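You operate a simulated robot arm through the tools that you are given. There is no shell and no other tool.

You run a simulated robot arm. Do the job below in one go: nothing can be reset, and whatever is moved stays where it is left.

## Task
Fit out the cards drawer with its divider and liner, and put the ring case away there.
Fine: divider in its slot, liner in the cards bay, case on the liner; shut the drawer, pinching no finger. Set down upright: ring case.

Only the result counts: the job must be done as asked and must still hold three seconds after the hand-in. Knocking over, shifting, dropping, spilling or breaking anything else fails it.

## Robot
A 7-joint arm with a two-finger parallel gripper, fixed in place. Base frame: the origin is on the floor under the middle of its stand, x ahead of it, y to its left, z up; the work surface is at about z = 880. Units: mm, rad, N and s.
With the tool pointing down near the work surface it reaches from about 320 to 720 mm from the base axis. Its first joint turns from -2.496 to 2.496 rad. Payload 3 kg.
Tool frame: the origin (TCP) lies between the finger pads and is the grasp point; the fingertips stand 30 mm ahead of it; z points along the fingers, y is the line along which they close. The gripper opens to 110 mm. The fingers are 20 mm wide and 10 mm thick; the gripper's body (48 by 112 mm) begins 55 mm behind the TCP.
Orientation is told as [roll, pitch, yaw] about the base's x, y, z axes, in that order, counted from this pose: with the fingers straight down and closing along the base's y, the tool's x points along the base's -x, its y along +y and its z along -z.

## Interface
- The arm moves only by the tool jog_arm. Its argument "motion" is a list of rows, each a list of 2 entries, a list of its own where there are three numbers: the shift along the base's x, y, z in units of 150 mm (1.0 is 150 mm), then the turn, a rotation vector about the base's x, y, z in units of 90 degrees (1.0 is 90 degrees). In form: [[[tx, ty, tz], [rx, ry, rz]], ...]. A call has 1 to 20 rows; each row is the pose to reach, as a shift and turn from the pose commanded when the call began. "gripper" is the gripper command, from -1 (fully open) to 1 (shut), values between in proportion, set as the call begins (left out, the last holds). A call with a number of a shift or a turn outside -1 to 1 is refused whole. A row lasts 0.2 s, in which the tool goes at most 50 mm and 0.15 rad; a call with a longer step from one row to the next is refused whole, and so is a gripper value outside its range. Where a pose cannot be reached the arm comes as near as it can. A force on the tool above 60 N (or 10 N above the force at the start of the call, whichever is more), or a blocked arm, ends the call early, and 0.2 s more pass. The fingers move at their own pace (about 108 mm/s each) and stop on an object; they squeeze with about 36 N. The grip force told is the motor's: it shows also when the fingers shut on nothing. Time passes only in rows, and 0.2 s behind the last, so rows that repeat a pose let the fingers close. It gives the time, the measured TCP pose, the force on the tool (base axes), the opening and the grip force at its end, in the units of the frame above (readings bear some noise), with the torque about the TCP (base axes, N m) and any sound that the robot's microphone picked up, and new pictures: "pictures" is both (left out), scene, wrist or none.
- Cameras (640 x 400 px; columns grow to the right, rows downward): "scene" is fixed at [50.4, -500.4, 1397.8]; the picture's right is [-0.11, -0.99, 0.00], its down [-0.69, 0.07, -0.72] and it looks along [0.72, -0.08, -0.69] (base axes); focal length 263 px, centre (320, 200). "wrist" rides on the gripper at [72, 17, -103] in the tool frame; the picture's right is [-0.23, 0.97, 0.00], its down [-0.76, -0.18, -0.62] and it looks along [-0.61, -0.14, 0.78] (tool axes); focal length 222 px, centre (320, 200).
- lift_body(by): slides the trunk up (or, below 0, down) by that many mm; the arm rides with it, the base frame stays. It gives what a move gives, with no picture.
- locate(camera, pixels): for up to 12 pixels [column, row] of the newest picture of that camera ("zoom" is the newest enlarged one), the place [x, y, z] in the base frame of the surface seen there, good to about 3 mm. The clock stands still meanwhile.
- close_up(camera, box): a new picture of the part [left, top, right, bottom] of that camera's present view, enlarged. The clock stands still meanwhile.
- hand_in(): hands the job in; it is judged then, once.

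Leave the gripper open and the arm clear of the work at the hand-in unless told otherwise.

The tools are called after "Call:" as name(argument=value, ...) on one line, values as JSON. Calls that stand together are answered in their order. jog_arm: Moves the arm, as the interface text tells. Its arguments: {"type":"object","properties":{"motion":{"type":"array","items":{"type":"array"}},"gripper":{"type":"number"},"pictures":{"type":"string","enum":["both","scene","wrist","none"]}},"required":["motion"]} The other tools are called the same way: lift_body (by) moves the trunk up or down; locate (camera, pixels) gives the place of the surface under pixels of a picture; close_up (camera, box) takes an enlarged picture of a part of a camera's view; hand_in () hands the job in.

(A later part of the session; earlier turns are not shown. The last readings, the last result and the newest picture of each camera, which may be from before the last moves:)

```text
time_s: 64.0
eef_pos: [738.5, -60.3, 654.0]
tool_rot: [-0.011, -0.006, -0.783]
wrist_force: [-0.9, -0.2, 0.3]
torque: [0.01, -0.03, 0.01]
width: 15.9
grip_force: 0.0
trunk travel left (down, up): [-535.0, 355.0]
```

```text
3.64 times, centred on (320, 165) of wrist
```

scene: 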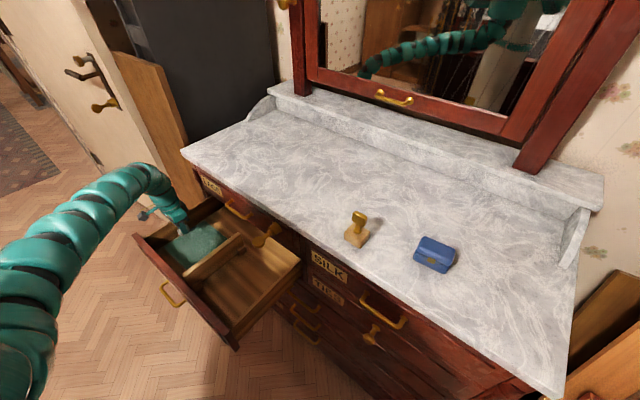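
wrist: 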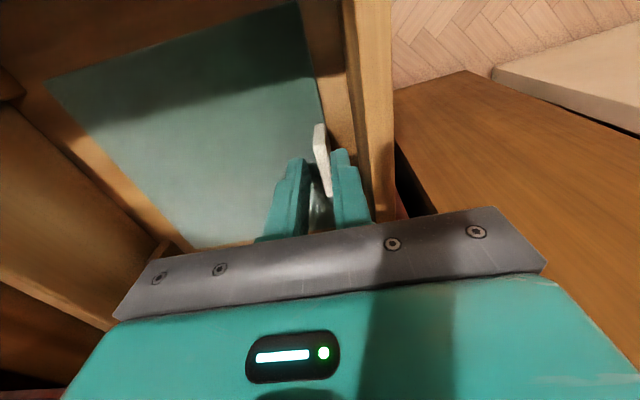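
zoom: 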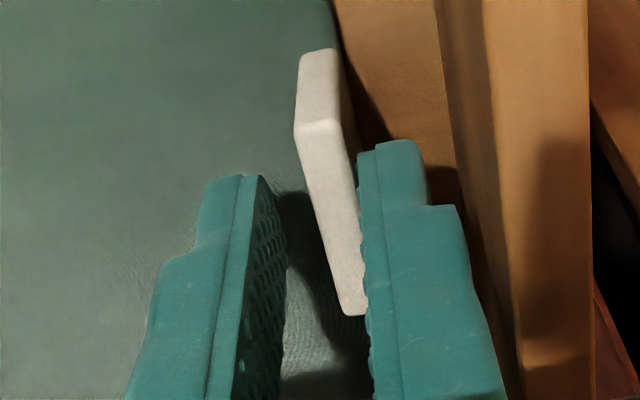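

The liner stays down. I'll raise the trunk fully out of the drawer and look.

Call:
lift_body(by=345)

Call:
jog_arm(motion=[[[0, 0, 0], [0, 0, 0]]], pictures="both")

Call:
close_up(camera="scene", box=[125, 185, 305, 300])

```text
time_s: 67.4
eef_pos: [738.7, -59.8, 999.3]
tool_rot: [-0.01, -0.006, -0.783]
wrist_force: [-0.7, -0.4, -0.2]
torque: [0.03, -0.02, -0.01]
width: 15.9
grip_force: 0.1
trunk travel left (down, up): [-880.0, 10.0]
```

```text
time_s: 67.8
eef_pos: [738.5, -60.6, 999.6]
tool_rot: [-0.012, -0.005, -0.782]
wrist_force: [-0.1, -0.1, -0.1]
torque: [0.03, 0.0, -0.01]
width: 15.9
grip_force: 0.1
trunk travel left (down, up): [-880.0, 10.0]
```

scene: 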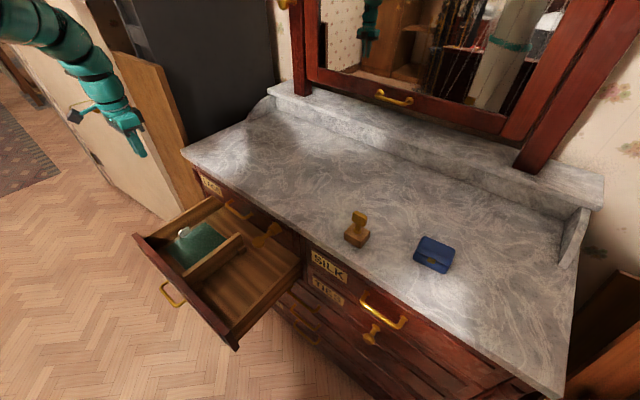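
wrist: 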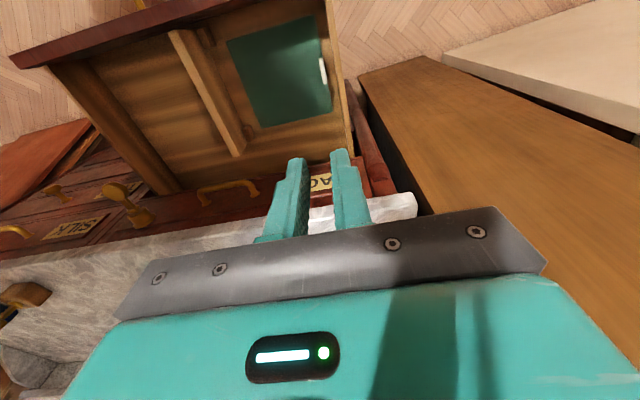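

```text
3.48 times, centred on (215, 242) of scene
```

zoom: 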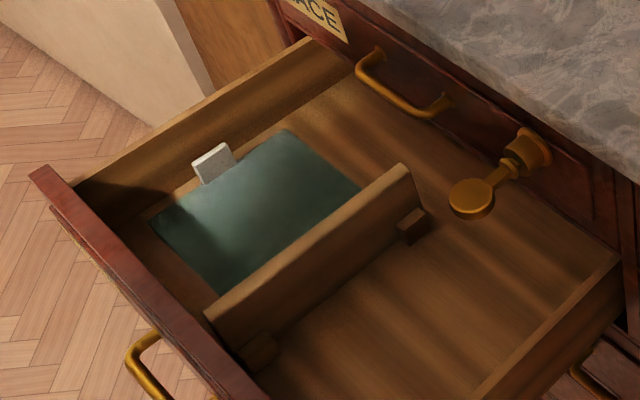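

The liner lies in the left bay. I'll verify it is flat, and measure the ring case precisely for the grasp.

Call:
locate(camera="zoom", pixels=[[160, 218], [215, 285], [350, 188], [285, 135], [250, 210], [210, 155], [300, 200], [190, 250]])

Call:
close_up(camera="scene", box=[408, 230, 460, 278])

Call:
locate(camera="zoom", pixels=[[215, 70], [440, 150], [200, 85], [470, 180], [425, 290], [170, 190], [320, 170], [440, 290], [150, 250], [410, 350], [300, 250], [260, 90]])

```text
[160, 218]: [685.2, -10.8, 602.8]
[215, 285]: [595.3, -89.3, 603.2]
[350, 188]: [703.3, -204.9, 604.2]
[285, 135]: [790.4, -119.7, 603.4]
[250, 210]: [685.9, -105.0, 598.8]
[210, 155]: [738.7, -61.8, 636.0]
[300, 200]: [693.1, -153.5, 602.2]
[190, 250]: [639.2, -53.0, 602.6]
```

```text
8.33 times, centred on (434, 254) of scene
```

zoom: 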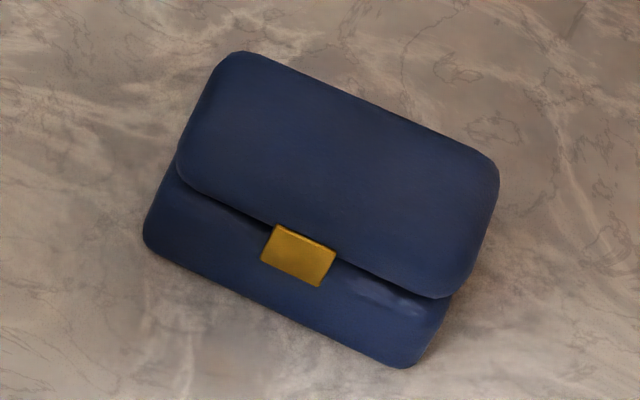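

```text
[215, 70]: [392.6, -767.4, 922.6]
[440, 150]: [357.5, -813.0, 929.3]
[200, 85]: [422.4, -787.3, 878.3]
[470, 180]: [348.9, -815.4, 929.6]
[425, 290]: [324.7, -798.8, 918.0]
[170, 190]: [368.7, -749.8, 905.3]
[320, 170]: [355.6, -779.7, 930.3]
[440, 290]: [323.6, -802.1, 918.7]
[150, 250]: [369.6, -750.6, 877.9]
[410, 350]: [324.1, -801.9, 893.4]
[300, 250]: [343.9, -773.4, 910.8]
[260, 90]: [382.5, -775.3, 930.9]
```

I need better edges of the case: I'll sample along the lid's front edge, the back edge and both sides.

Call:
locate(camera="zoom", pixels=[[190, 155], [230, 185], [270, 208], [350, 252], [400, 278], [435, 285], [250, 62], [310, 82], [370, 108], [430, 135], [475, 155], [485, 200]])

Call:
locate(camera="zoom", pixels=[[160, 235], [200, 255], [250, 285], [300, 315], [350, 340], [400, 358], [205, 95], [190, 130], [470, 240], [450, 280], [330, 170], [240, 130]])

```text
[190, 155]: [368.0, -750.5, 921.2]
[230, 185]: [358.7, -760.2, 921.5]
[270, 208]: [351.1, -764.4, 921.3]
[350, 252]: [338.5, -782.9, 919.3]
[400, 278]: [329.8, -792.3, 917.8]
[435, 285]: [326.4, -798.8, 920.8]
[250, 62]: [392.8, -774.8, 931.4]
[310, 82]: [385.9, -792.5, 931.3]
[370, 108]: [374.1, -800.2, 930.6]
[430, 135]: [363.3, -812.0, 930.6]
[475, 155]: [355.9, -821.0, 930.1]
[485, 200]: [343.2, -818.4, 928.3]
```

```text
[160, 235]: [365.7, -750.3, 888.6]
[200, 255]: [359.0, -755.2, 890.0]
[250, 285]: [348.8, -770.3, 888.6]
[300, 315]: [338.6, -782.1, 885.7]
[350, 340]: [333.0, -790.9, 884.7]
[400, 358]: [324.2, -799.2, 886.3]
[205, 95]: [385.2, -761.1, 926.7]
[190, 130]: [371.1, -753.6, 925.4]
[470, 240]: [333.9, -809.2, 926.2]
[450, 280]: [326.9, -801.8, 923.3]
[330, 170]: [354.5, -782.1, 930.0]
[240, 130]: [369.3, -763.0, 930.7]
```

The liner is flat (z≈602–604). The case: centre (361,-787), about 70 mm long (axis at 50°) by 41 mm, top 930. I'll grasp it across its ends with yaw ≈ -40°, away from the clasp. Now travelling there at height, staying well over the stamp (top ≈967).

Call:
jog_arm(motion=[[[-0.08, -0.24, 0.08], [0, 0, 0]], [[-0.16, -0.47, 0.16], [0, 0, 0]], [[-0.24, -0.7, 0.25], [0, 0, 0]], [[-0.32, -0.93, 0.33], [0, 0, 0]]], gripper=-1, pictures="none")

Call:
jog_arm(motion=[[[-0.08, -0.24, 0.03], [0, 0, 0.01]], [[-0.16, -0.48, 0.06], [0, 0, 0.02]], [[-0.25, -0.72, 0.08], [0, 0, 0.03]], [[-0.34, -0.96, 0.1], [0, 0, 0.04]]], pictures="none")

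```text
time_s: 68.8
eef_pos: [687.3, -201.9, 1051.1]
tool_rot: [-0.009, -0.008, -0.783]
wrist_force: [0.1, 0.3, 0.4]
torque: [0.0, 0.0, -0.01]
width: 109.7
grip_force: 0.1
trunk travel left (down, up): [-880.0, 10.0]
```

```text
time_s: 69.8
eef_pos: [656.0, -351.9, 1053.7]
tool_rot: [-0.01, -0.005, -0.719]
wrist_force: [0.4, -0.5, -0.3]
torque: [0.01, 0.03, 0.0]
width: 109.8
grip_force: 0.0
out of reach, approached as far as the arm can: row 1, 2, 3, 4
trunk travel left (down, up): [-880.0, 10.0]
```

Slight limit there (arm prefers being lower or further out). I'll continue around at z≈1050 further out.

Call:
jog_arm(motion=[[[-0.1, -0.22, -0.02], [0, 0, 0]], [[-0.22, -0.46, -0.02], [0, 0, 0]], [[-0.34, -0.7, -0.02], [0, 0, 0]], [[-0.46, -0.94, -0.02], [0, 0, 0]]], pictures="none")

```text
time_s: 70.8
eef_pos: [591.2, -491.0, 1052.6]
tool_rot: [-0.009, -0.005, -0.717]
wrist_force: [0.7, 0.4, -0.1]
torque: [-0.04, -0.02, -0.01]
width: 109.9
grip_force: 0.0
trunk travel left (down, up): [-880.0, 10.0]
```

Now at (591,-491,1053). Continuing toward the case along the arc.

Call:
jog_arm(motion=[[[-0.17, -0.23, 0.03], [0, 0, 0]], [[-0.34, -0.47, 0.06], [0, 0, 0]], [[-0.52, -0.7, 0.09], [0, 0, 0]], [[-0.7, -0.94, 0.12], [0, 0, 0]]], pictures="none")

```text
time_s: 71.8
eef_pos: [482.5, -631.8, 1071.7]
tool_rot: [-0.008, -0.006, -0.719]
wrist_force: [0.2, -0.4, 0.5]
torque: [-0.03, -0.01, 0.02]
width: 109.8
grip_force: 0.0
out of reach, approached as far as the arm can: row 1, 2
trunk travel left (down, up): [-880.0, 10.0]
```

Call:
jog_arm(motion=[[[-0.18, -0.23, 0.02], [0, 0, 0.004]], [[-0.36, -0.47, 0.04], [0, 0, 0.008]], [[-0.55, -0.7, 0.05], [0, 0, 0.012]], [[-0.73, -0.93, 0.05], [0, 0, 0.013]]], pictures="both")

```text
time_s: 72.8
eef_pos: [373.0, -768.1, 1079.5]
tool_rot: [-0.01, -0.005, -0.697]
wrist_force: [-0.2, 0.4, 2.0]
torque: [0.03, 0.02, 0.02]
width: 110.0
grip_force: 0.1
trunk travel left (down, up): [-880.0, 10.0]
```

scene: 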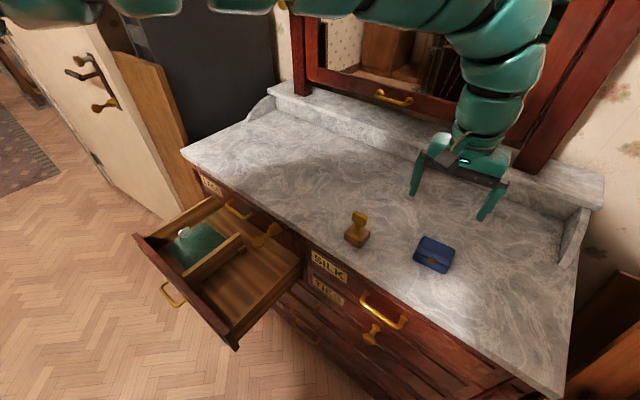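
wrist: 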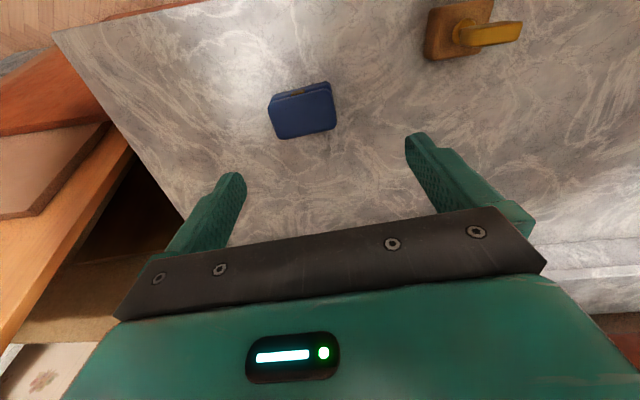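

The case is visible at (303,110) in the wrist view. I'll measure it from here too.

Call:
close_up(camera="wrist", box=[252, 70, 352, 150])

Call:
locate(camera="zoom", pixels=[[110, 230], [180, 210], [470, 150], [510, 130], [165, 430], [520, 300], [300, 260], [110, 200], [500, 120], [140, 330], [510, 220], [350, 370]])

```text
5.00 times, centred on (302, 110) of wrist
```

zoom: 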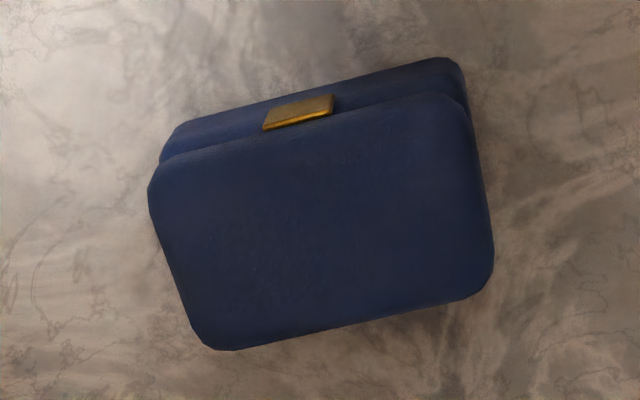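

```text
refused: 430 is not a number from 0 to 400
```

Call:
locate(camera="zoom", pixels=[[165, 175], [250, 148], [350, 122], [440, 98], [165, 220], [200, 325], [240, 343], [340, 322], [440, 298], [485, 270], [475, 180], [320, 220]])

```text
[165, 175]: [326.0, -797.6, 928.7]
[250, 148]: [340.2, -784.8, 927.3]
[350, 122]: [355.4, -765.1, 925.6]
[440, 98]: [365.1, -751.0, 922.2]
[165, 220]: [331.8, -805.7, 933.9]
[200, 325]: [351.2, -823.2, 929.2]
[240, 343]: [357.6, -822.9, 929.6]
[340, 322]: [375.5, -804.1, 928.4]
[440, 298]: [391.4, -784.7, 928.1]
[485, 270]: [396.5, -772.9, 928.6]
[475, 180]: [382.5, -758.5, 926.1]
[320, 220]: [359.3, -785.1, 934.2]
```

Both views agree: centre (362,-787.5), axis at 50°, so yaw -0.697 matches. Moving over it.

Call:
jog_arm(motion=[[[-0.04, -0.065, 0.02], [0, 0, 0]], [[-0.073, -0.129, 0.04], [0, 0, 0]], [[-0.073, -0.129, 0.04], [0, 0, 0]]], pictures="both")

```text
time_s: 73.6
eef_pos: [363.5, -786.9, 1084.6]
tool_rot: [-0.008, -0.006, -0.699]
wrist_force: [-0.1, -0.5, 0.8]
torque: [0.01, 0.0, 0.02]
width: 110.1
grip_force: 0.0
trunk travel left (down, up): [-880.0, 10.0]
```

scene: 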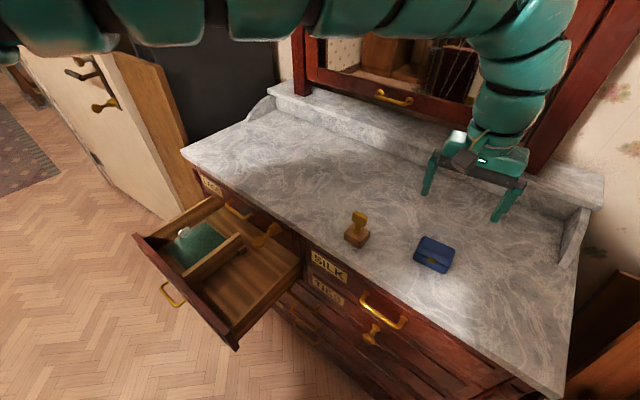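
wrist: 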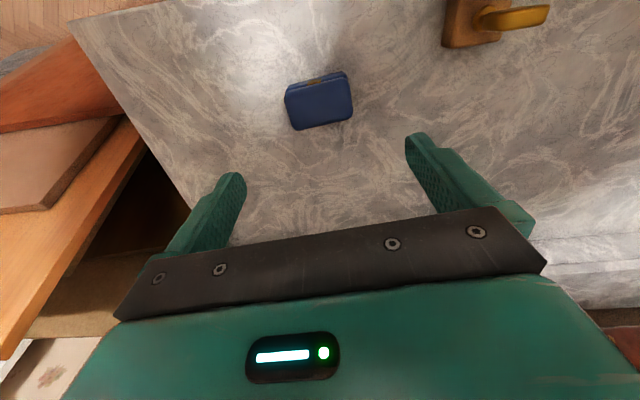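

The case lies exactly where the tool's centre line meets it. Lowering the trunk 118 and checking.

Call:
lift_body(by=-118)

Call:
jog_arm(motion=[[[0, 0, 0], [0, 0, 0]]], pictures="both")

```text
time_s: 75.1
eef_pos: [363.1, -787.7, 966.4]
tool_rot: [-0.01, -0.006, -0.699]
wrist_force: [-0.6, -0.2, -0.4]
torque: [-0.02, -0.02, -0.01]
width: 110.0
grip_force: 0.0
trunk travel left (down, up): [-762.0, 128.0]
```

```text
time_s: 75.5
eef_pos: [362.6, -787.2, 966.7]
tool_rot: [-0.01, -0.006, -0.699]
wrist_force: [-0.3, 0.2, 0.1]
torque: [0.0, 0.02, -0.01]
width: 110.2
grip_force: 0.1
trunk travel left (down, up): [-762.0, 128.0]
```

scene: 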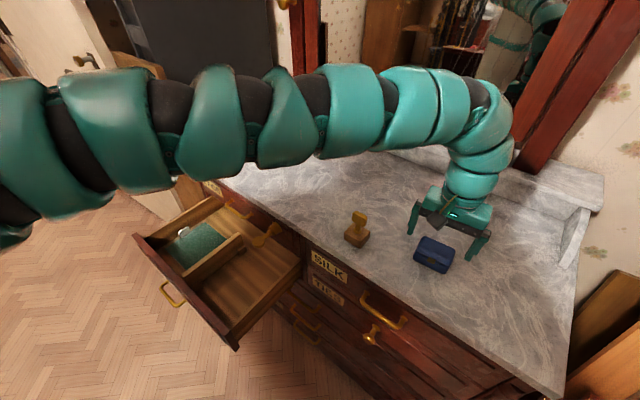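
wrist: 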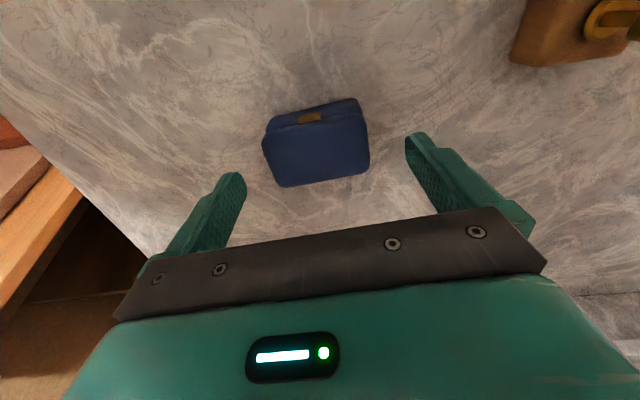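

I'll confirm the centring with a few points on the lid's front and back edges in the wrist view.

Call:
locate(camera="wrist", pixels=[[290, 134], [345, 118], [300, 184], [350, 174], [267, 150], [275, 175], [364, 130], [367, 160], [318, 155], [300, 150]])

```text
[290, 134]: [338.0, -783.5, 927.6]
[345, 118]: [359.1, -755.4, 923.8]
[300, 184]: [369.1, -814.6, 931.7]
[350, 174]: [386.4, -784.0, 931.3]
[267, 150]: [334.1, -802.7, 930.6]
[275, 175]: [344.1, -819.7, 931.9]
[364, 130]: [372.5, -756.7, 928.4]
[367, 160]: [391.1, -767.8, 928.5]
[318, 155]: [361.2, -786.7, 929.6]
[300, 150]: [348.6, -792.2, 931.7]
```

Centred within 1.5 mm. Lowering 51 mm more (tips ~5 mm above the marble), then closing.

Call:
lift_body(by=-51)

Call:
jog_arm(motion=[[[0, 0, 0], [0, 0, 0]], [[0, 0, 0], [0, 0, 0]], [[0, 0, 0], [0, 0, 0]], [[0, 0, 0], [0, 0, 0]]], gripper=1, pictures="both")

```text
time_s: 76.4
eef_pos: [362.7, -787.3, 916.1]
tool_rot: [-0.011, -0.007, -0.699]
wrist_force: [0.0, 0.0, 0.2]
torque: [-0.02, 0.04, 0.02]
width: 110.2
grip_force: 0.1
trunk travel left (down, up): [-711.0, 179.0]
```

```text
time_s: 77.4
eef_pos: [362.9, -786.9, 917.8]
tool_rot: [-0.01, -0.006, -0.698]
wrist_force: [-0.2, -0.9, 1.2]
torque: [0.04, -0.08, -0.01]
width: 74.3
grip_force: 35.9
trunk travel left (down, up): [-711.0, 179.0]
```

scene: 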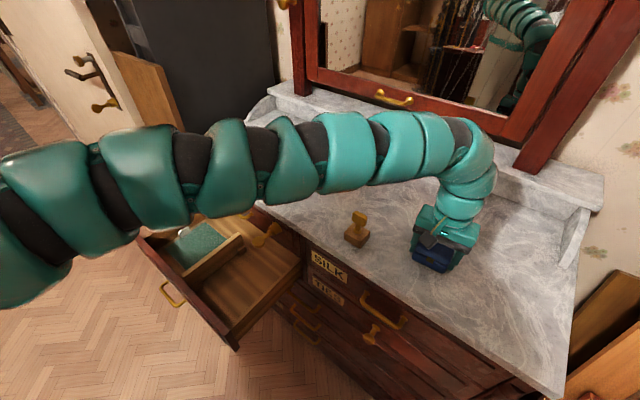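
wrist: 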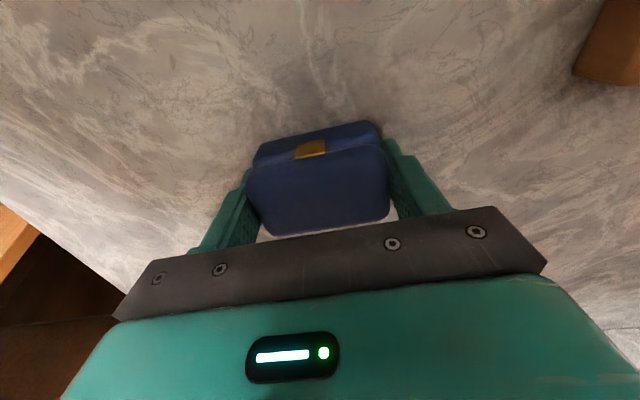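

The case is held across its ends (74.3 mm, 36 N). Lifting 20 mm to check the hold.

Call:
lift_body(by=20)

Call:
jog_arm(motion=[[[0, 0, 0], [0, 0, 0]]], pictures="both")

```text
time_s: 78.1
eef_pos: [362.7, -788.3, 935.3]
tool_rot: [-0.008, -0.006, -0.697]
wrist_force: [0.6, -0.1, -0.4]
torque: [-0.03, 0.01, -0.01]
width: 74.6
grip_force: 36.0
trunk travel left (down, up): [-731.0, 159.0]
```

```text
time_s: 78.5
eef_pos: [363.4, -786.1, 935.6]
tool_rot: [-0.009, -0.005, -0.698]
wrist_force: [0.9, 0.1, -1.3]
torque: [-0.01, -0.01, 0.0]
width: 74.2
grip_force: 35.8
trunk travel left (down, up): [-731.0, 159.0]
```

scene: 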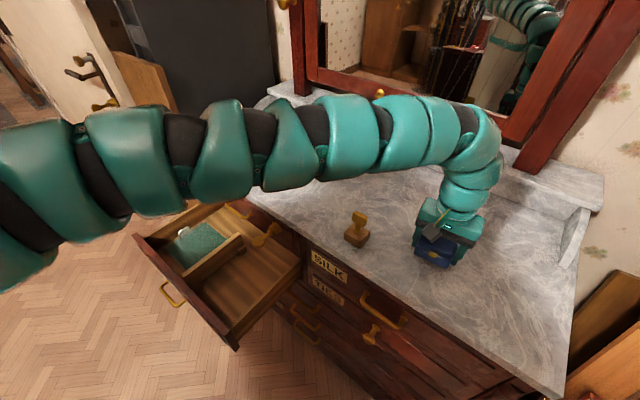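
wrist: 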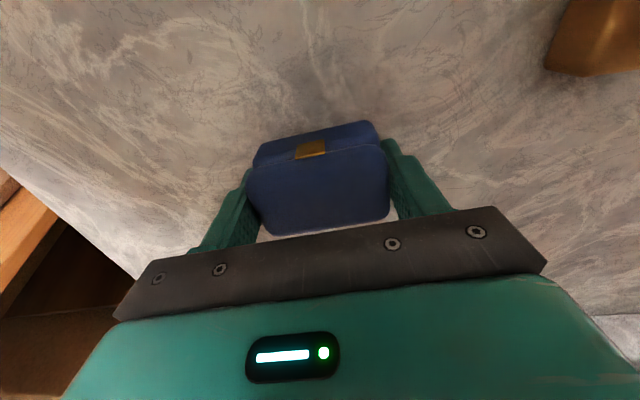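

Held firmly. Raising the trunk and carrying the case back along the same high arc.

Call:
lift_body(by=145)

Call:
jog_arm(motion=[[[0.18, 0.23, -0.02], [0, 0, 0]], [[0.37, 0.47, -0.04], [0, 0, 0]], [[0.56, 0.71, -0.06], [0, 0, 0]], [[0.75, 0.95, -0.08], [0, 0, 0]]], pictures="none")

Call:
jog_arm(motion=[[[0.19, 0.22, -0.04], [0, 0, 0]], [[0.38, 0.45, -0.08], [0, 0, 0]], [[0.57, 0.68, -0.12], [0, 0, 0]], [[0.76, 0.92, -0.16], [0, 0, 0]]], pictures="none")

```text
time_s: 80.2
eef_pos: [363.6, -787.7, 1081.2]
tool_rot: [-0.009, -0.005, -0.699]
wrist_force: [-0.3, -0.7, -0.7]
torque: [0.0, 0.01, 0.0]
width: 74.3
grip_force: 35.7
trunk travel left (down, up): [-876.0, 14.0]
```

```text
time_s: 81.2
eef_pos: [476.7, -644.4, 1068.2]
tool_rot: [-0.011, -0.005, -0.701]
wrist_force: [0.5, 0.3, -1.2]
torque: [-0.01, -0.01, -0.04]
width: 74.4
grip_force: 35.4
trunk travel left (down, up): [-876.0, 14.0]
```

```text
time_s: 82.2
eef_pos: [593.0, -507.4, 1048.1]
tool_rot: [-0.011, -0.005, -0.701]
wrist_force: [-0.1, 0.2, -0.1]
torque: [-0.01, 0.0, 0.01]
width: 74.2
grip_force: 36.1
trunk travel left (down, up): [-876.0, 14.0]
```

Continuing: over the marble's left part towards the drawer.

Call:
jog_arm(motion=[[[0.11, 0.23, -0.02], [0, 0, -0.01]], [[0.22, 0.46, -0.04], [0, 0, -0.02]], [[0.33, 0.69, -0.07], [0, 0, -0.04]], [[0.44, 0.92, -0.1], [0, 0, -0.0535]]], pictures="none")

Call:
jog_arm(motion=[[[0.04, 0.24, -0.04], [0, 0, 0]], [[0.08, 0.48, -0.08], [0, 0, 0]], [[0.12, 0.72, -0.12], [0, 0, 0]], [[0.15, 0.96, -0.16], [0, 0, 0]]], pictures="none")

```text
time_s: 83.2
eef_pos: [658.7, -367.8, 1034.2]
tool_rot: [-0.01, -0.005, -0.782]
wrist_force: [0.3, 0.0, -1.7]
torque: [-0.03, 0.01, 0.01]
width: 74.4
grip_force: 36.5
trunk travel left (down, up): [-876.0, 14.0]
```

```text
time_s: 84.2
eef_pos: [679.5, -226.2, 1006.4]
tool_rot: [-0.01, -0.005, -0.782]
wrist_force: [1.0, 0.8, -0.5]
torque: [0.01, 0.02, 0.02]
width: 74.7
grip_force: 36.0
trunk travel left (down, up): [-876.0, 14.0]
```

Now above the bay: moving to (679,-120).

Call:
jog_arm(motion=[[[0, 0.24, -0.02], [0, 0, 0]], [[0, 0.48, -0.05], [0, 0, 0]], [[-0.003, 0.707, -0.07], [0, 0, -0.002]], [[-0.003, 0.707, -0.07], [0, 0, -0.002]]], pictures="both")

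```text
time_s: 85.2
eef_pos: [676.9, -119.8, 995.2]
tool_rot: [-0.009, -0.006, -0.785]
wrist_force: [0.1, -0.8, -0.6]
torque: [0.04, -0.03, 0.03]
width: 74.1
grip_force: 35.6
trunk travel left (down, up): [-876.0, 14.0]
```

scene: 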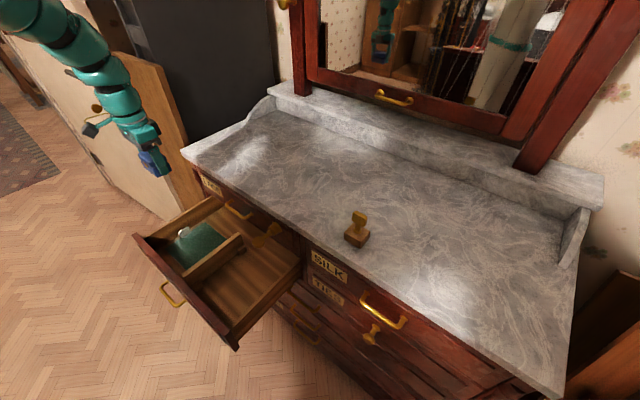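
wrist: 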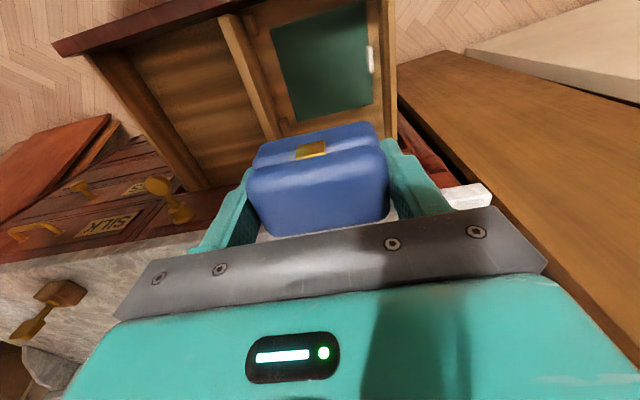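

In place above the liner. Lowering the trunk by 300, then checking.

Call:
lift_body(by=-300)

Call:
jog_arm(motion=[[[0, 0, 0], [0, 0, 0]]], pictures="both")

Call:
close_up(camera="scene", box=[125, 150, 305, 290])

```text
time_s: 88.2
eef_pos: [676.3, -119.8, 694.1]
tool_rot: [-0.01, -0.007, -0.785]
wrist_force: [0.0, 0.8, -1.3]
torque: [-0.01, 0.02, 0.01]
width: 74.6
grip_force: 35.8
trunk travel left (down, up): [-576.0, 314.0]
```

```text
time_s: 88.6
eef_pos: [676.4, -119.3, 695.1]
tool_rot: [-0.011, -0.005, -0.786]
wrist_force: [0.6, -0.8, -0.8]
torque: [0.01, 0.01, -0.01]
width: 74.4
grip_force: 35.4
trunk travel left (down, up): [-576.0, 314.0]
```

scene: 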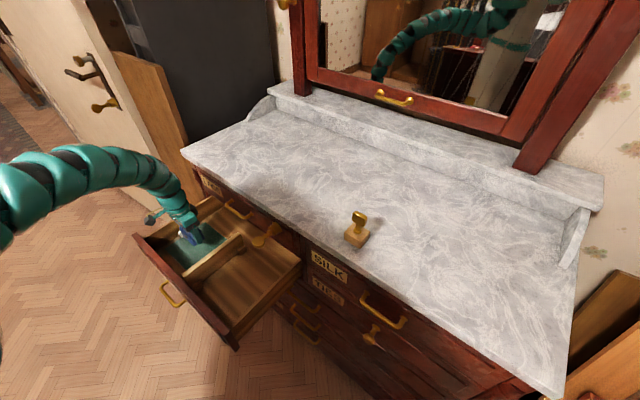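
wrist: 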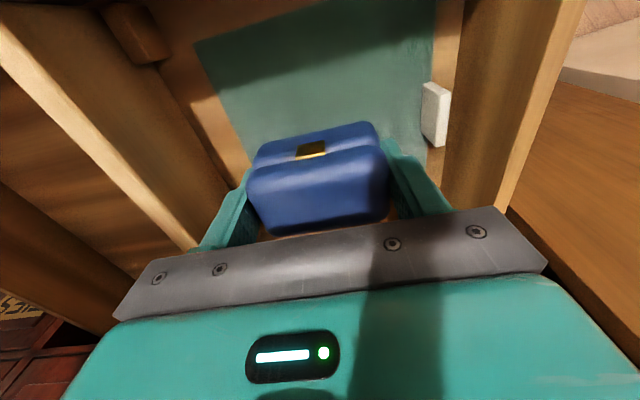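

```text
2.86 times, centred on (215, 220) of scene
```

zoom: 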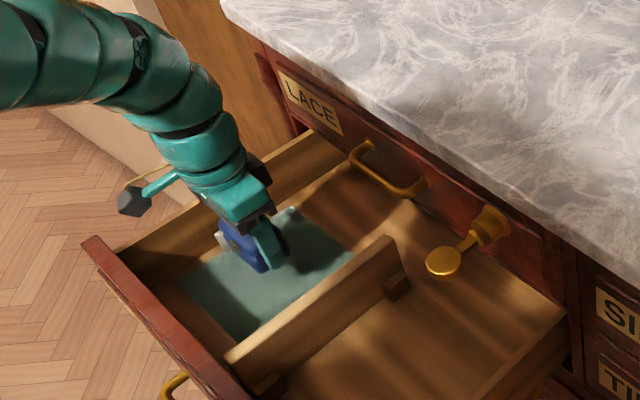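

The case is over the liner with the tab clear of the finger. Lowering with the arm: 45 mm first, then small steps.

Call:
jog_arm(motion=[[[0, 0, -0.1], [0, 0, 0]], [[0, 0, -0.2], [0, 0, 0]], [[0, 0, -0.3], [0, 0, 0]]], pictures="wrist")

Call:
jog_arm(motion=[[[0, 0, -0.015], [0, 0, 0]], [[0, 0, -0.03], [0, 0, 0]]], pictures="none")

```text
time_s: 89.4
eef_pos: [676.6, -119.2, 647.6]
tool_rot: [-0.011, -0.007, -0.786]
wrist_force: [-1.1, 0.7, -0.4]
torque: [0.02, -0.02, -0.02]
width: 74.4
grip_force: 36.5
trunk travel left (down, up): [-576.0, 314.0]
```

wrist: 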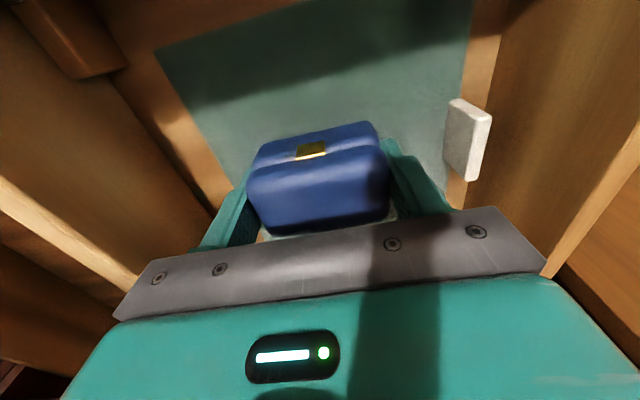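

```text
time_s: 90.0
eef_pos: [675.5, -118.5, 644.5]
tool_rot: [-0.011, -0.006, -0.785]
wrist_force: [-0.1, -0.7, -0.9]
torque: [-0.04, 0.02, -0.02]
width: 74.5
grip_force: 35.8
trunk travel left (down, up): [-576.0, 314.0]
```

Still free at z=644.5. Two-millimetre steps now.

Call:
jog_arm(motion=[[[0, 0, -0.013], [0, 0, 0]], [[0, 0, -0.02], [0, 0, 0]]], pictures="none")

```text
time_s: 90.6
eef_pos: [675.6, -119.3, 642.4]
tool_rot: [-0.011, -0.004, -0.785]
wrist_force: [1.2, -0.2, -0.5]
torque: [0.03, -0.03, -0.02]
width: 74.5
grip_force: 35.8
trunk travel left (down, up): [-576.0, 314.0]
```

Call:
jog_arm(motion=[[[0, 0, -0.01], [0, 0, 0]], [[0, 0, -0.018], [0, 0, 0]]], pictures="none")

```text
time_s: 91.2
eef_pos: [676.6, -119.2, 640.4]
tool_rot: [-0.01, -0.005, -0.787]
wrist_force: [-0.5, -0.3, 0.3]
torque: [0.07, -0.04, -0.03]
width: 74.5
grip_force: 36.2
trunk travel left (down, up): [-576.0, 314.0]
```

Call:
jog_arm(motion=[[[0, 0, -0.008], [0, 0, 0]], [[0, 0, -0.013], [0, 0, 0]]], pictures="none")

```text
time_s: 91.8
eef_pos: [675.8, -119.7, 639.5]
tool_rot: [-0.006, -0.01, -0.786]
wrist_force: [-0.1, -0.9, 18.7]
torque: [0.41, -0.39, -0.05]
width: 74.4
grip_force: 36.1
trunk travel left (down, up): [-576.0, 314.0]
```

The case stands on the liner (18.7 N upward). I'll ease up 1 mm and open to about 92 mm.

Call:
jog_arm(motion=[[[0, 0, 0.006], [0, 0, 0]], [[0, 0, 0.006], [0, 0, 0]]], pictures="none")

Call:
jog_arm(motion=[[[0, 0, 0.006], [0, 0, 0]], [[0, 0, 0.006], [0, 0, 0]], [[0, 0, 0.006], [0, 0, 0]]], gripper=-0.67, pictures="wrist")

```text
time_s: 92.4
eef_pos: [674.7, -118.9, 639.3]
tool_rot: [-0.009, -0.007, -0.785]
wrist_force: [1.7, 1.2, 17.2]
torque: [0.53, -0.54, -0.03]
width: 74.3
grip_force: 36.3
trunk travel left (down, up): [-576.0, 314.0]
```

```text
time_s: 93.2
eef_pos: [674.8, -119.3, 638.4]
tool_rot: [-0.009, -0.006, -0.785]
wrist_force: [0.2, -0.1, 0.5]
torque: [0.01, -0.02, 0.03]
width: 91.8
grip_force: 0.1
trunk travel left (down, up): [-576.0, 314.0]
```

wrist: 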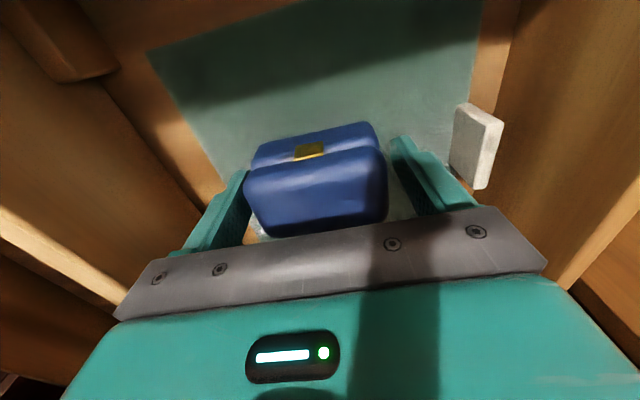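

Released; the case stands upright with the fingers clear. Raising the trunk straight up 310.

Call:
lift_body(by=310)

Call:
jog_arm(motion=[[[0, 0, 0], [0, 0, 0]]], pictures="both")

Call:
close_up(camera="scene", box=[125, 185, 305, 300])

```text
time_s: 96.3
eef_pos: [676.4, -118.7, 949.2]
tool_rot: [-0.011, -0.006, -0.784]
wrist_force: [0.4, 0.0, -0.2]
torque: [0.02, -0.03, 0.02]
width: 92.2
grip_force: 0.0
trunk travel left (down, up): [-886.0, 4.0]
```

```text
time_s: 96.7
eef_pos: [676.2, -118.6, 949.2]
tool_rot: [-0.011, -0.004, -0.788]
wrist_force: [-1.0, 0.2, 0.1]
torque: [-0.04, 0.04, -0.05]
width: 91.9
grip_force: 0.1
trunk travel left (down, up): [-886.0, 4.0]
```

scene: 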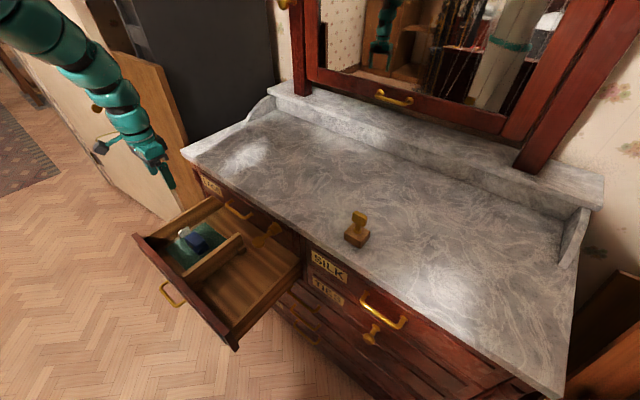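
wrist: 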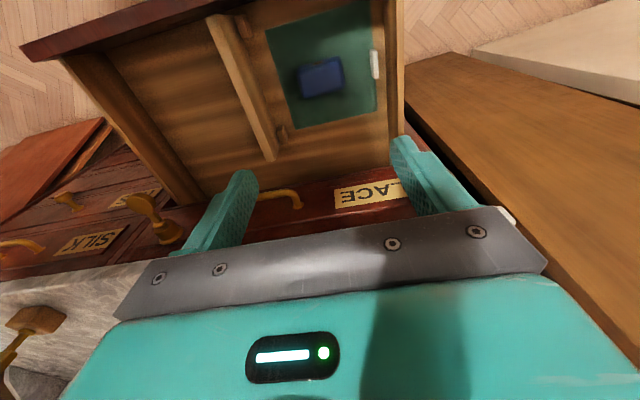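

```text
3.48 times, centred on (215, 242) of scene
```

zoom: 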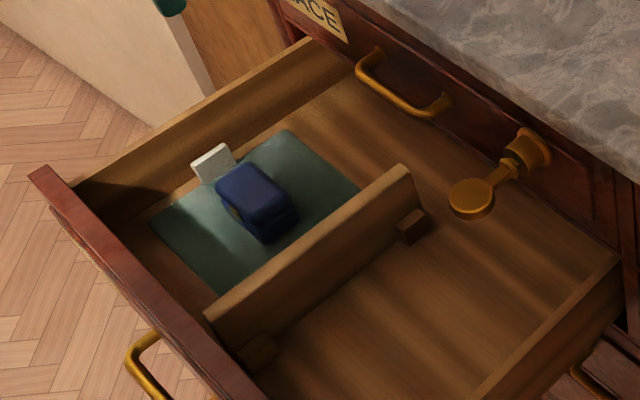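

All three pieces are placed: divider in its slot, liner flat in the bay, case upright on the liner. Now for shutting the drawer, I'll measure the drawer front and its handle.

Call:
close_up(camera="scene", box=[130, 225, 245, 355])

Call:
locate(camera="zoom", pixels=[[215, 195], [240, 240], [260, 255], [290, 240], [225, 180], [280, 260], [210, 205], [305, 243], [250, 165], [330, 270], [390, 350], [170, 60]])

```text
3.08 times, centred on (188, 290) of scene
```

zoom: 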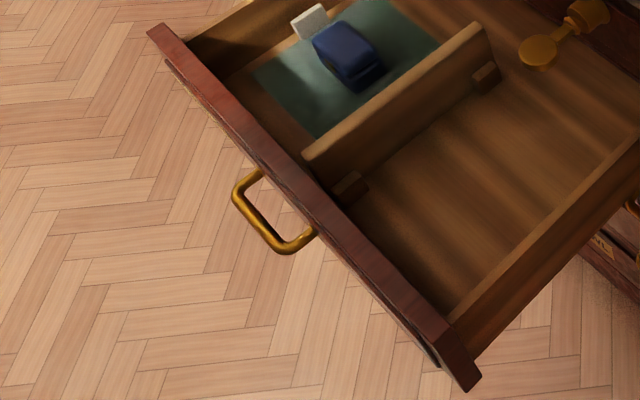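

```text
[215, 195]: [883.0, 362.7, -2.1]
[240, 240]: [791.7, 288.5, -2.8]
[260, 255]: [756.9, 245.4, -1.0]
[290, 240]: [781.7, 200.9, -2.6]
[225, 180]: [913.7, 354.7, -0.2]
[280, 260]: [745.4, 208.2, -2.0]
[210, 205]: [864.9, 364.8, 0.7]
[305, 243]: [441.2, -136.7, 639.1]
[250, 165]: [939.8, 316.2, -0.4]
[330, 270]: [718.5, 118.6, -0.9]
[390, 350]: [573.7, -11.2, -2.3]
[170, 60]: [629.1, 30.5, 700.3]
```

Call:
locate(camera="zoom", pixels=[[238, 195], [250, 218], [270, 240], [286, 250], [245, 182], [298, 246], [308, 234], [255, 174], [240, 205], [262, 232]])

```text
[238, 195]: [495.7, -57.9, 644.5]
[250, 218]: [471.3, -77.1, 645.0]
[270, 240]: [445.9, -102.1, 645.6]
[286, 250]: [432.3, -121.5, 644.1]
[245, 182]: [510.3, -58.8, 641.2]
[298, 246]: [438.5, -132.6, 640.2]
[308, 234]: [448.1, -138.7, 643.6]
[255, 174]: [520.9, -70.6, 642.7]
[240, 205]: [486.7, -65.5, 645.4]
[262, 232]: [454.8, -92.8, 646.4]
```

Handle bar: z≈645, sticking out to o≈-387 in front of the face (about o=-420). I'll push on the front face above the handle, at its middle, with closed fingertips and the tool tilted 60° towards the dresser so that the hand stays clear of the LACE drawer's handle and no finger can get into the gap. First I move out in front of the drawer and close the fingers.

Call:
jog_arm(motion=[[[-0.28, 0.08, -0.02], [0, 0, 0]], [[-0.57, 0.17, -0.05], [0, 0, 0]], [[-0.85, 0.26, -0.08], [0, 0, 0]], [[-0.95, 0.3, -0.1], [0, 0, 0]]], gripper=1, pictures="none")

Call:
jog_arm(motion=[[[-0.2, 0.03, 0], [0, 0, 0]], [[-0.45, 0.07, 0], [0, 0, 0]], [[-0.66, 0.11, 0], [0, 0, 0]]], pictures="both")

```text
time_s: 97.7
eef_pos: [595.0, -90.6, 940.7]
tool_rot: [-0.014, -0.006, -0.785]
wrist_force: [-0.9, -0.2, 0.8]
torque: [0.03, 0.0, 0.01]
width: 0.1
grip_force: 36.1
out of reach, approached as far as the arm can: row 2, 3, 4
trunk travel left (down, up): [-886.0, 4.0]
```

```text
time_s: 98.5
eef_pos: [595.4, -90.6, 940.3]
tool_rot: [-0.013, -0.002, -0.784]
wrist_force: [0.0, 0.0, -0.8]
torque: [-0.03, -0.05, 0.0]
width: 0.0
grip_force: 36.1
out of reach, approached as far as the arm can: row 1, 2, 3
trunk travel left (down, up): [-886.0, 4.0]
```

scene: 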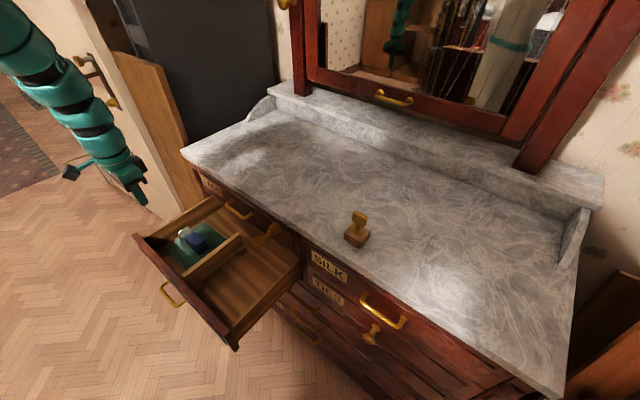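
wrist: 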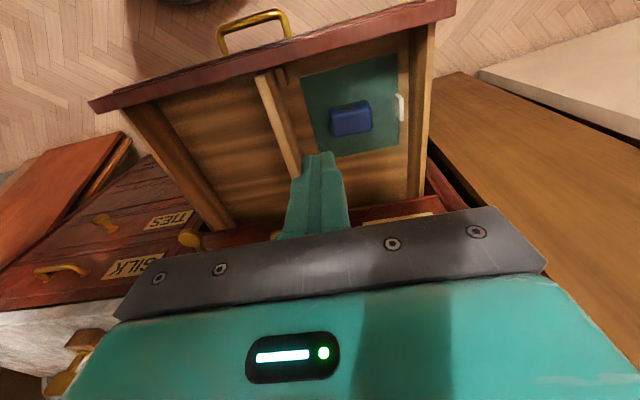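

This arm shape can't fold closer at this height; lower down it can. I'm outside the marble and well above the drawer (rim 702), so I'll go down to z≈860 while moving inward.

Call:
jog_arm(motion=[[[0, 0, -0.25], [0, 0, 0]], [[-0.05, 0.01, -0.5], [0, 0, 0]], [[-0.25, 0.05, -0.6], [0, 0, 0]], [[-0.5, 0.1, -0.65], [0, 0, 0]], [[-0.75, 0.16, -0.65], [0, 0, 0]], [[-1.0, 0.22, -0.65], [0, 0, 0]]], pictures="scene")

```text
time_s: 99.9
eef_pos: [472.1, -46.2, 809.1]
tool_rot: [-0.009, -0.006, -0.785]
wrist_force: [-0.4, 0.0, 0.8]
torque: [-0.01, 0.03, -0.02]
width: 0.1
grip_force: 35.8
out of reach, approached as far as the arm can: row 5, 6
trunk travel left (down, up): [-886.0, 4.0]
```

scene: 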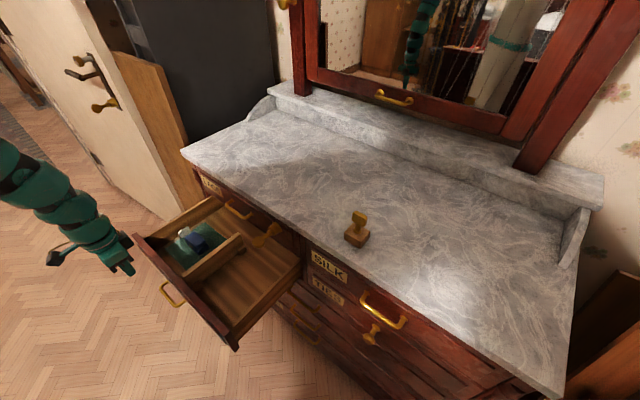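

Now in front of the drawer at (472,-46,809). I'll tilt the tool 60° so the closed fingertips point towards the dresser (turn about (-0.7,-0.7,0)).

Call:
jog_arm(motion=[[[-0.02, 0.02, 0], [-0.067, -0.067, 0]], [[-0.04, 0.04, 0], [-0.134, -0.134, 0]], [[-0.06, 0.06, 0], [-0.201, -0.201, 0]], [[-0.08, 0.08, 0], [-0.268, -0.268, 0]], [[-0.1, 0.1, 0], [-0.335, -0.335, 0]], [[-0.12, 0.12, 0], [-0.402, -0.402, 0]], [[-0.12, 0.12, 0], [-0.4714, -0.4714, 0]]], pictures="both")

```text
refused: row 7 steps farther than a row can; nothing moved
```

Call:
jog_arm(motion=[[[-0.02, 0.02, 0], [-0.06, -0.06, 0]], [[-0.04, 0.04, 0], [-0.12, -0.12, 0]], [[-0.06, 0.06, 0], [-0.18, -0.18, 0]], [[-0.08, 0.08, 0], [-0.24, -0.24, 0]], [[-0.1, 0.1, 0], [-0.3, -0.3, 0]], [[-0.12, 0.12, 0], [-0.36, -0.36, 0]], [[-0.12, 0.12, 0], [-0.42, -0.42, 0]], [[-0.12, 0.12, 0], [-0.4714, -0.4714, 0]]], pictures="both")

```text
time_s: 101.7
eef_pos: [450.6, -31.6, 805.6]
tool_rot: [-0.009, -1.055, -0.789]
wrist_force: [-0.2, -0.4, -0.4]
torque: [0.01, 0.03, 0.01]
width: 0.0
grip_force: 35.5
out of reach, approached as far as the arm can: row 1, 2
trunk travel left (down, up): [-886.0, 4.0]
```

scene: 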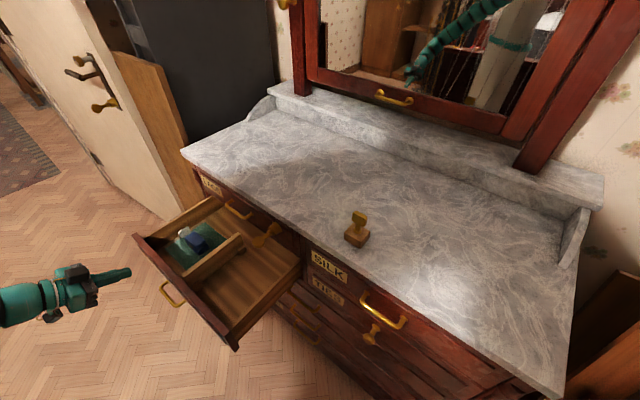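
wrist: 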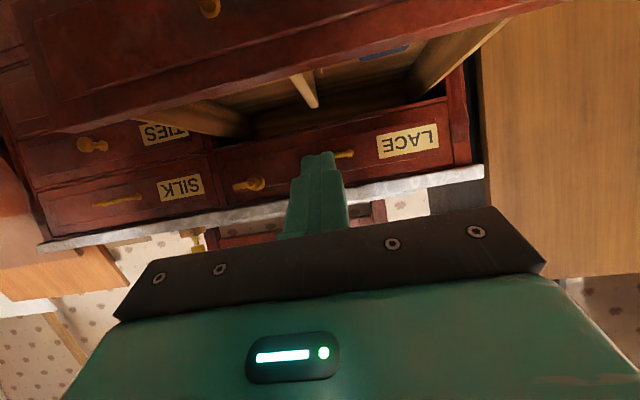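

The fingertips now point at the dresser, tilted 60°. I'll shift to the drawer's middle (s≈-268, about 30 mm short of the face), then lower the trunk to bring the tips above the handle level.

Call:
jog_arm(motion=[[[-0.03, -0.1, 0], [0, 0, 0]], [[-0.061, -0.203, 0], [0, 0, 0]], [[-0.061, -0.203, 0], [0, 0, 0]]], pictures="none")

Call:
lift_body(by=-80)

Call:
jog_arm(motion=[[[0, 0, 0], [0, 0, 0]]], pictures="both")

```text
time_s: 102.5
eef_pos: [441.3, -60.5, 806.8]
tool_rot: [-0.009, -1.054, -0.788]
wrist_force: [0.3, -0.4, -0.4]
torque: [-0.01, -0.04, -0.01]
width: 0.0
grip_force: 36.0
trunk travel left (down, up): [-886.0, 4.0]
```

```text
time_s: 103.7
eef_pos: [441.8, -59.8, 727.4]
tool_rot: [-0.01, -1.055, -0.786]
wrist_force: [0.4, 0.4, 0.1]
torque: [0.0, 0.02, 0.02]
width: 0.1
grip_force: 35.8
trunk travel left (down, up): [-806.0, 84.0]
```

```text
time_s: 104.1
eef_pos: [442.0, -60.3, 726.5]
tool_rot: [-0.007, -1.054, -0.785]
wrist_force: [0.4, 0.1, -0.4]
torque: [0.02, 0.0, 0.0]
width: 0.4
grip_force: 36.0
trunk travel left (down, up): [-806.0, 84.0]
```

scene: 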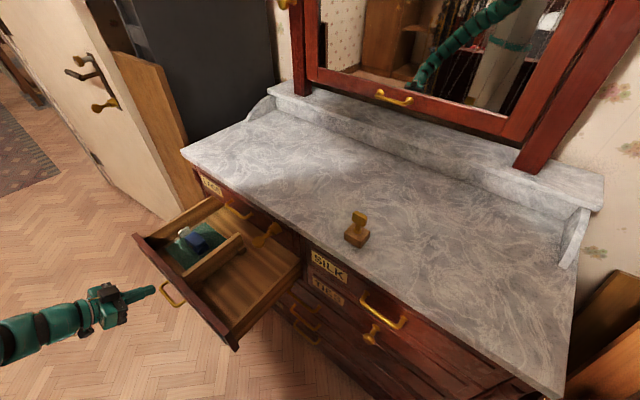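
wrist: 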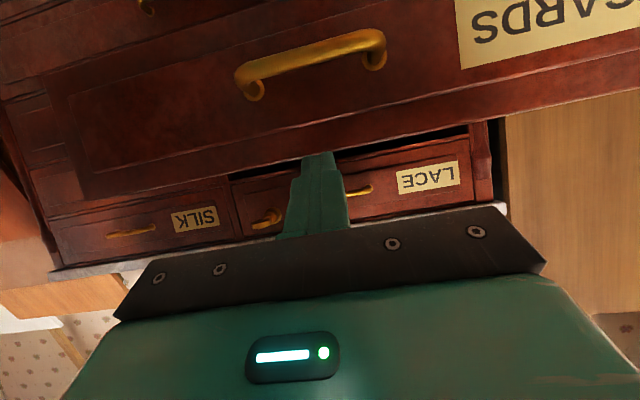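

I see the drawer front clearly: CARDS plate, handle in the middle. The fingertips point at the upper middle. Lowering 42 mm more, then pushing gently until contact.

Call:
lift_body(by=-42)

Call:
jog_arm(motion=[[[0.03, -0.03, 0], [0, 0, 0]], [[0.06, -0.06, 0], [0, 0, 0]], [[0.09, -0.09, 0], [0, 0, 0]]], pictures="both")

```text
time_s: 104.9
eef_pos: [441.1, -60.4, 684.2]
tool_rot: [-0.009, -1.054, -0.786]
wrist_force: [-0.4, -0.1, -0.3]
torque: [-0.06, 0.01, -0.01]
width: 0.0
grip_force: 35.7
trunk travel left (down, up): [-764.0, 126.0]
```

```text
time_s: 105.7
eef_pos: [456.4, -73.5, 685.0]
tool_rot: [-0.008, -1.052, -0.785]
wrist_force: [-0.3, 0.0, -0.1]
torque: [-0.01, 0.0, -0.02]
width: 0.0
grip_force: 35.8
trunk travel left (down, up): [-764.0, 126.0]
```

scene: 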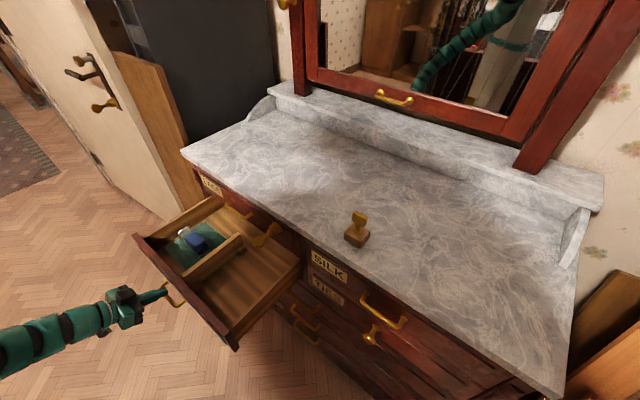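
wrist: 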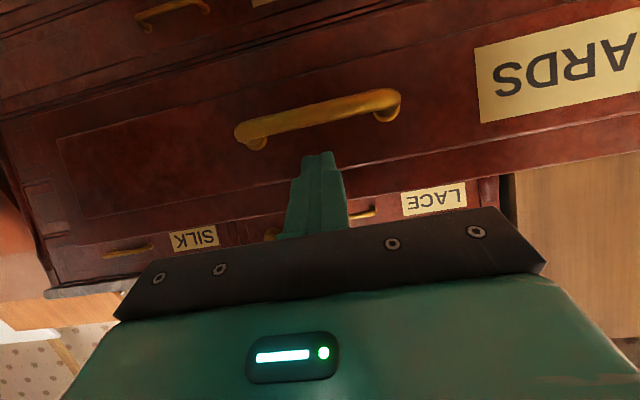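

Fingertips are centred just above the handle, not yet touching. Continuing forward slowly.

Call:
jog_arm(motion=[[[0.025, -0.025, 0], [0, 0, 0]], [[0.05, -0.05, 0], [0, 0, 0]], [[0.075, -0.075, 0], [0, 0, 0]], [[0.1, -0.1, 0], [0, 0, 0]], [[0.125, -0.125, 0], [0, 0, 0]], [[0.15, -0.15, 0], [0, 0, 0]]], pictures="both")

```text
time_s: 107.1
eef_pos: [477.5, -97.0, 684.2]
tool_rot: [-0.011, -1.054, -0.786]
wrist_force: [-0.5, 1.5, 0.1]
torque: [0.02, -0.02, 0.04]
width: 0.0
grip_force: 35.9
trunk travel left (down, up): [-764.0, 126.0]
```

scene: 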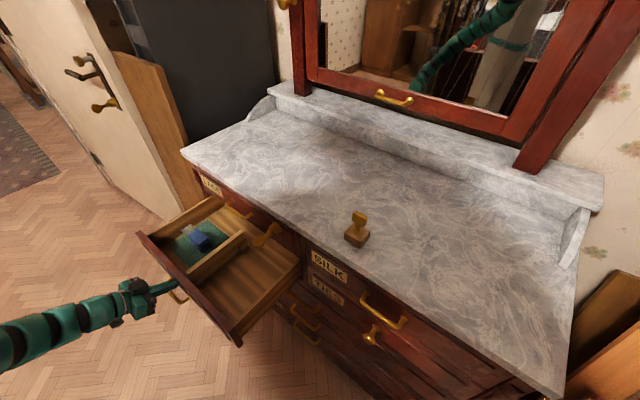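
wrist: 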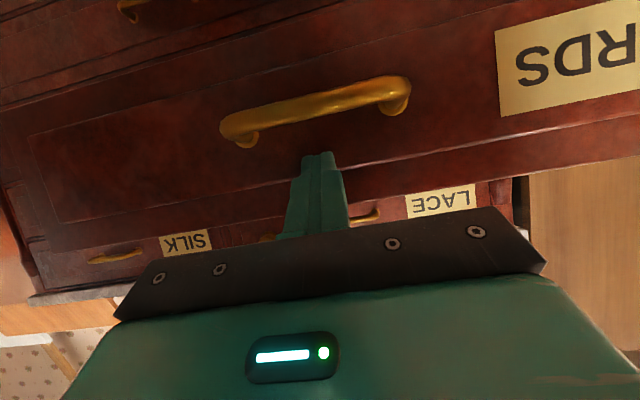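

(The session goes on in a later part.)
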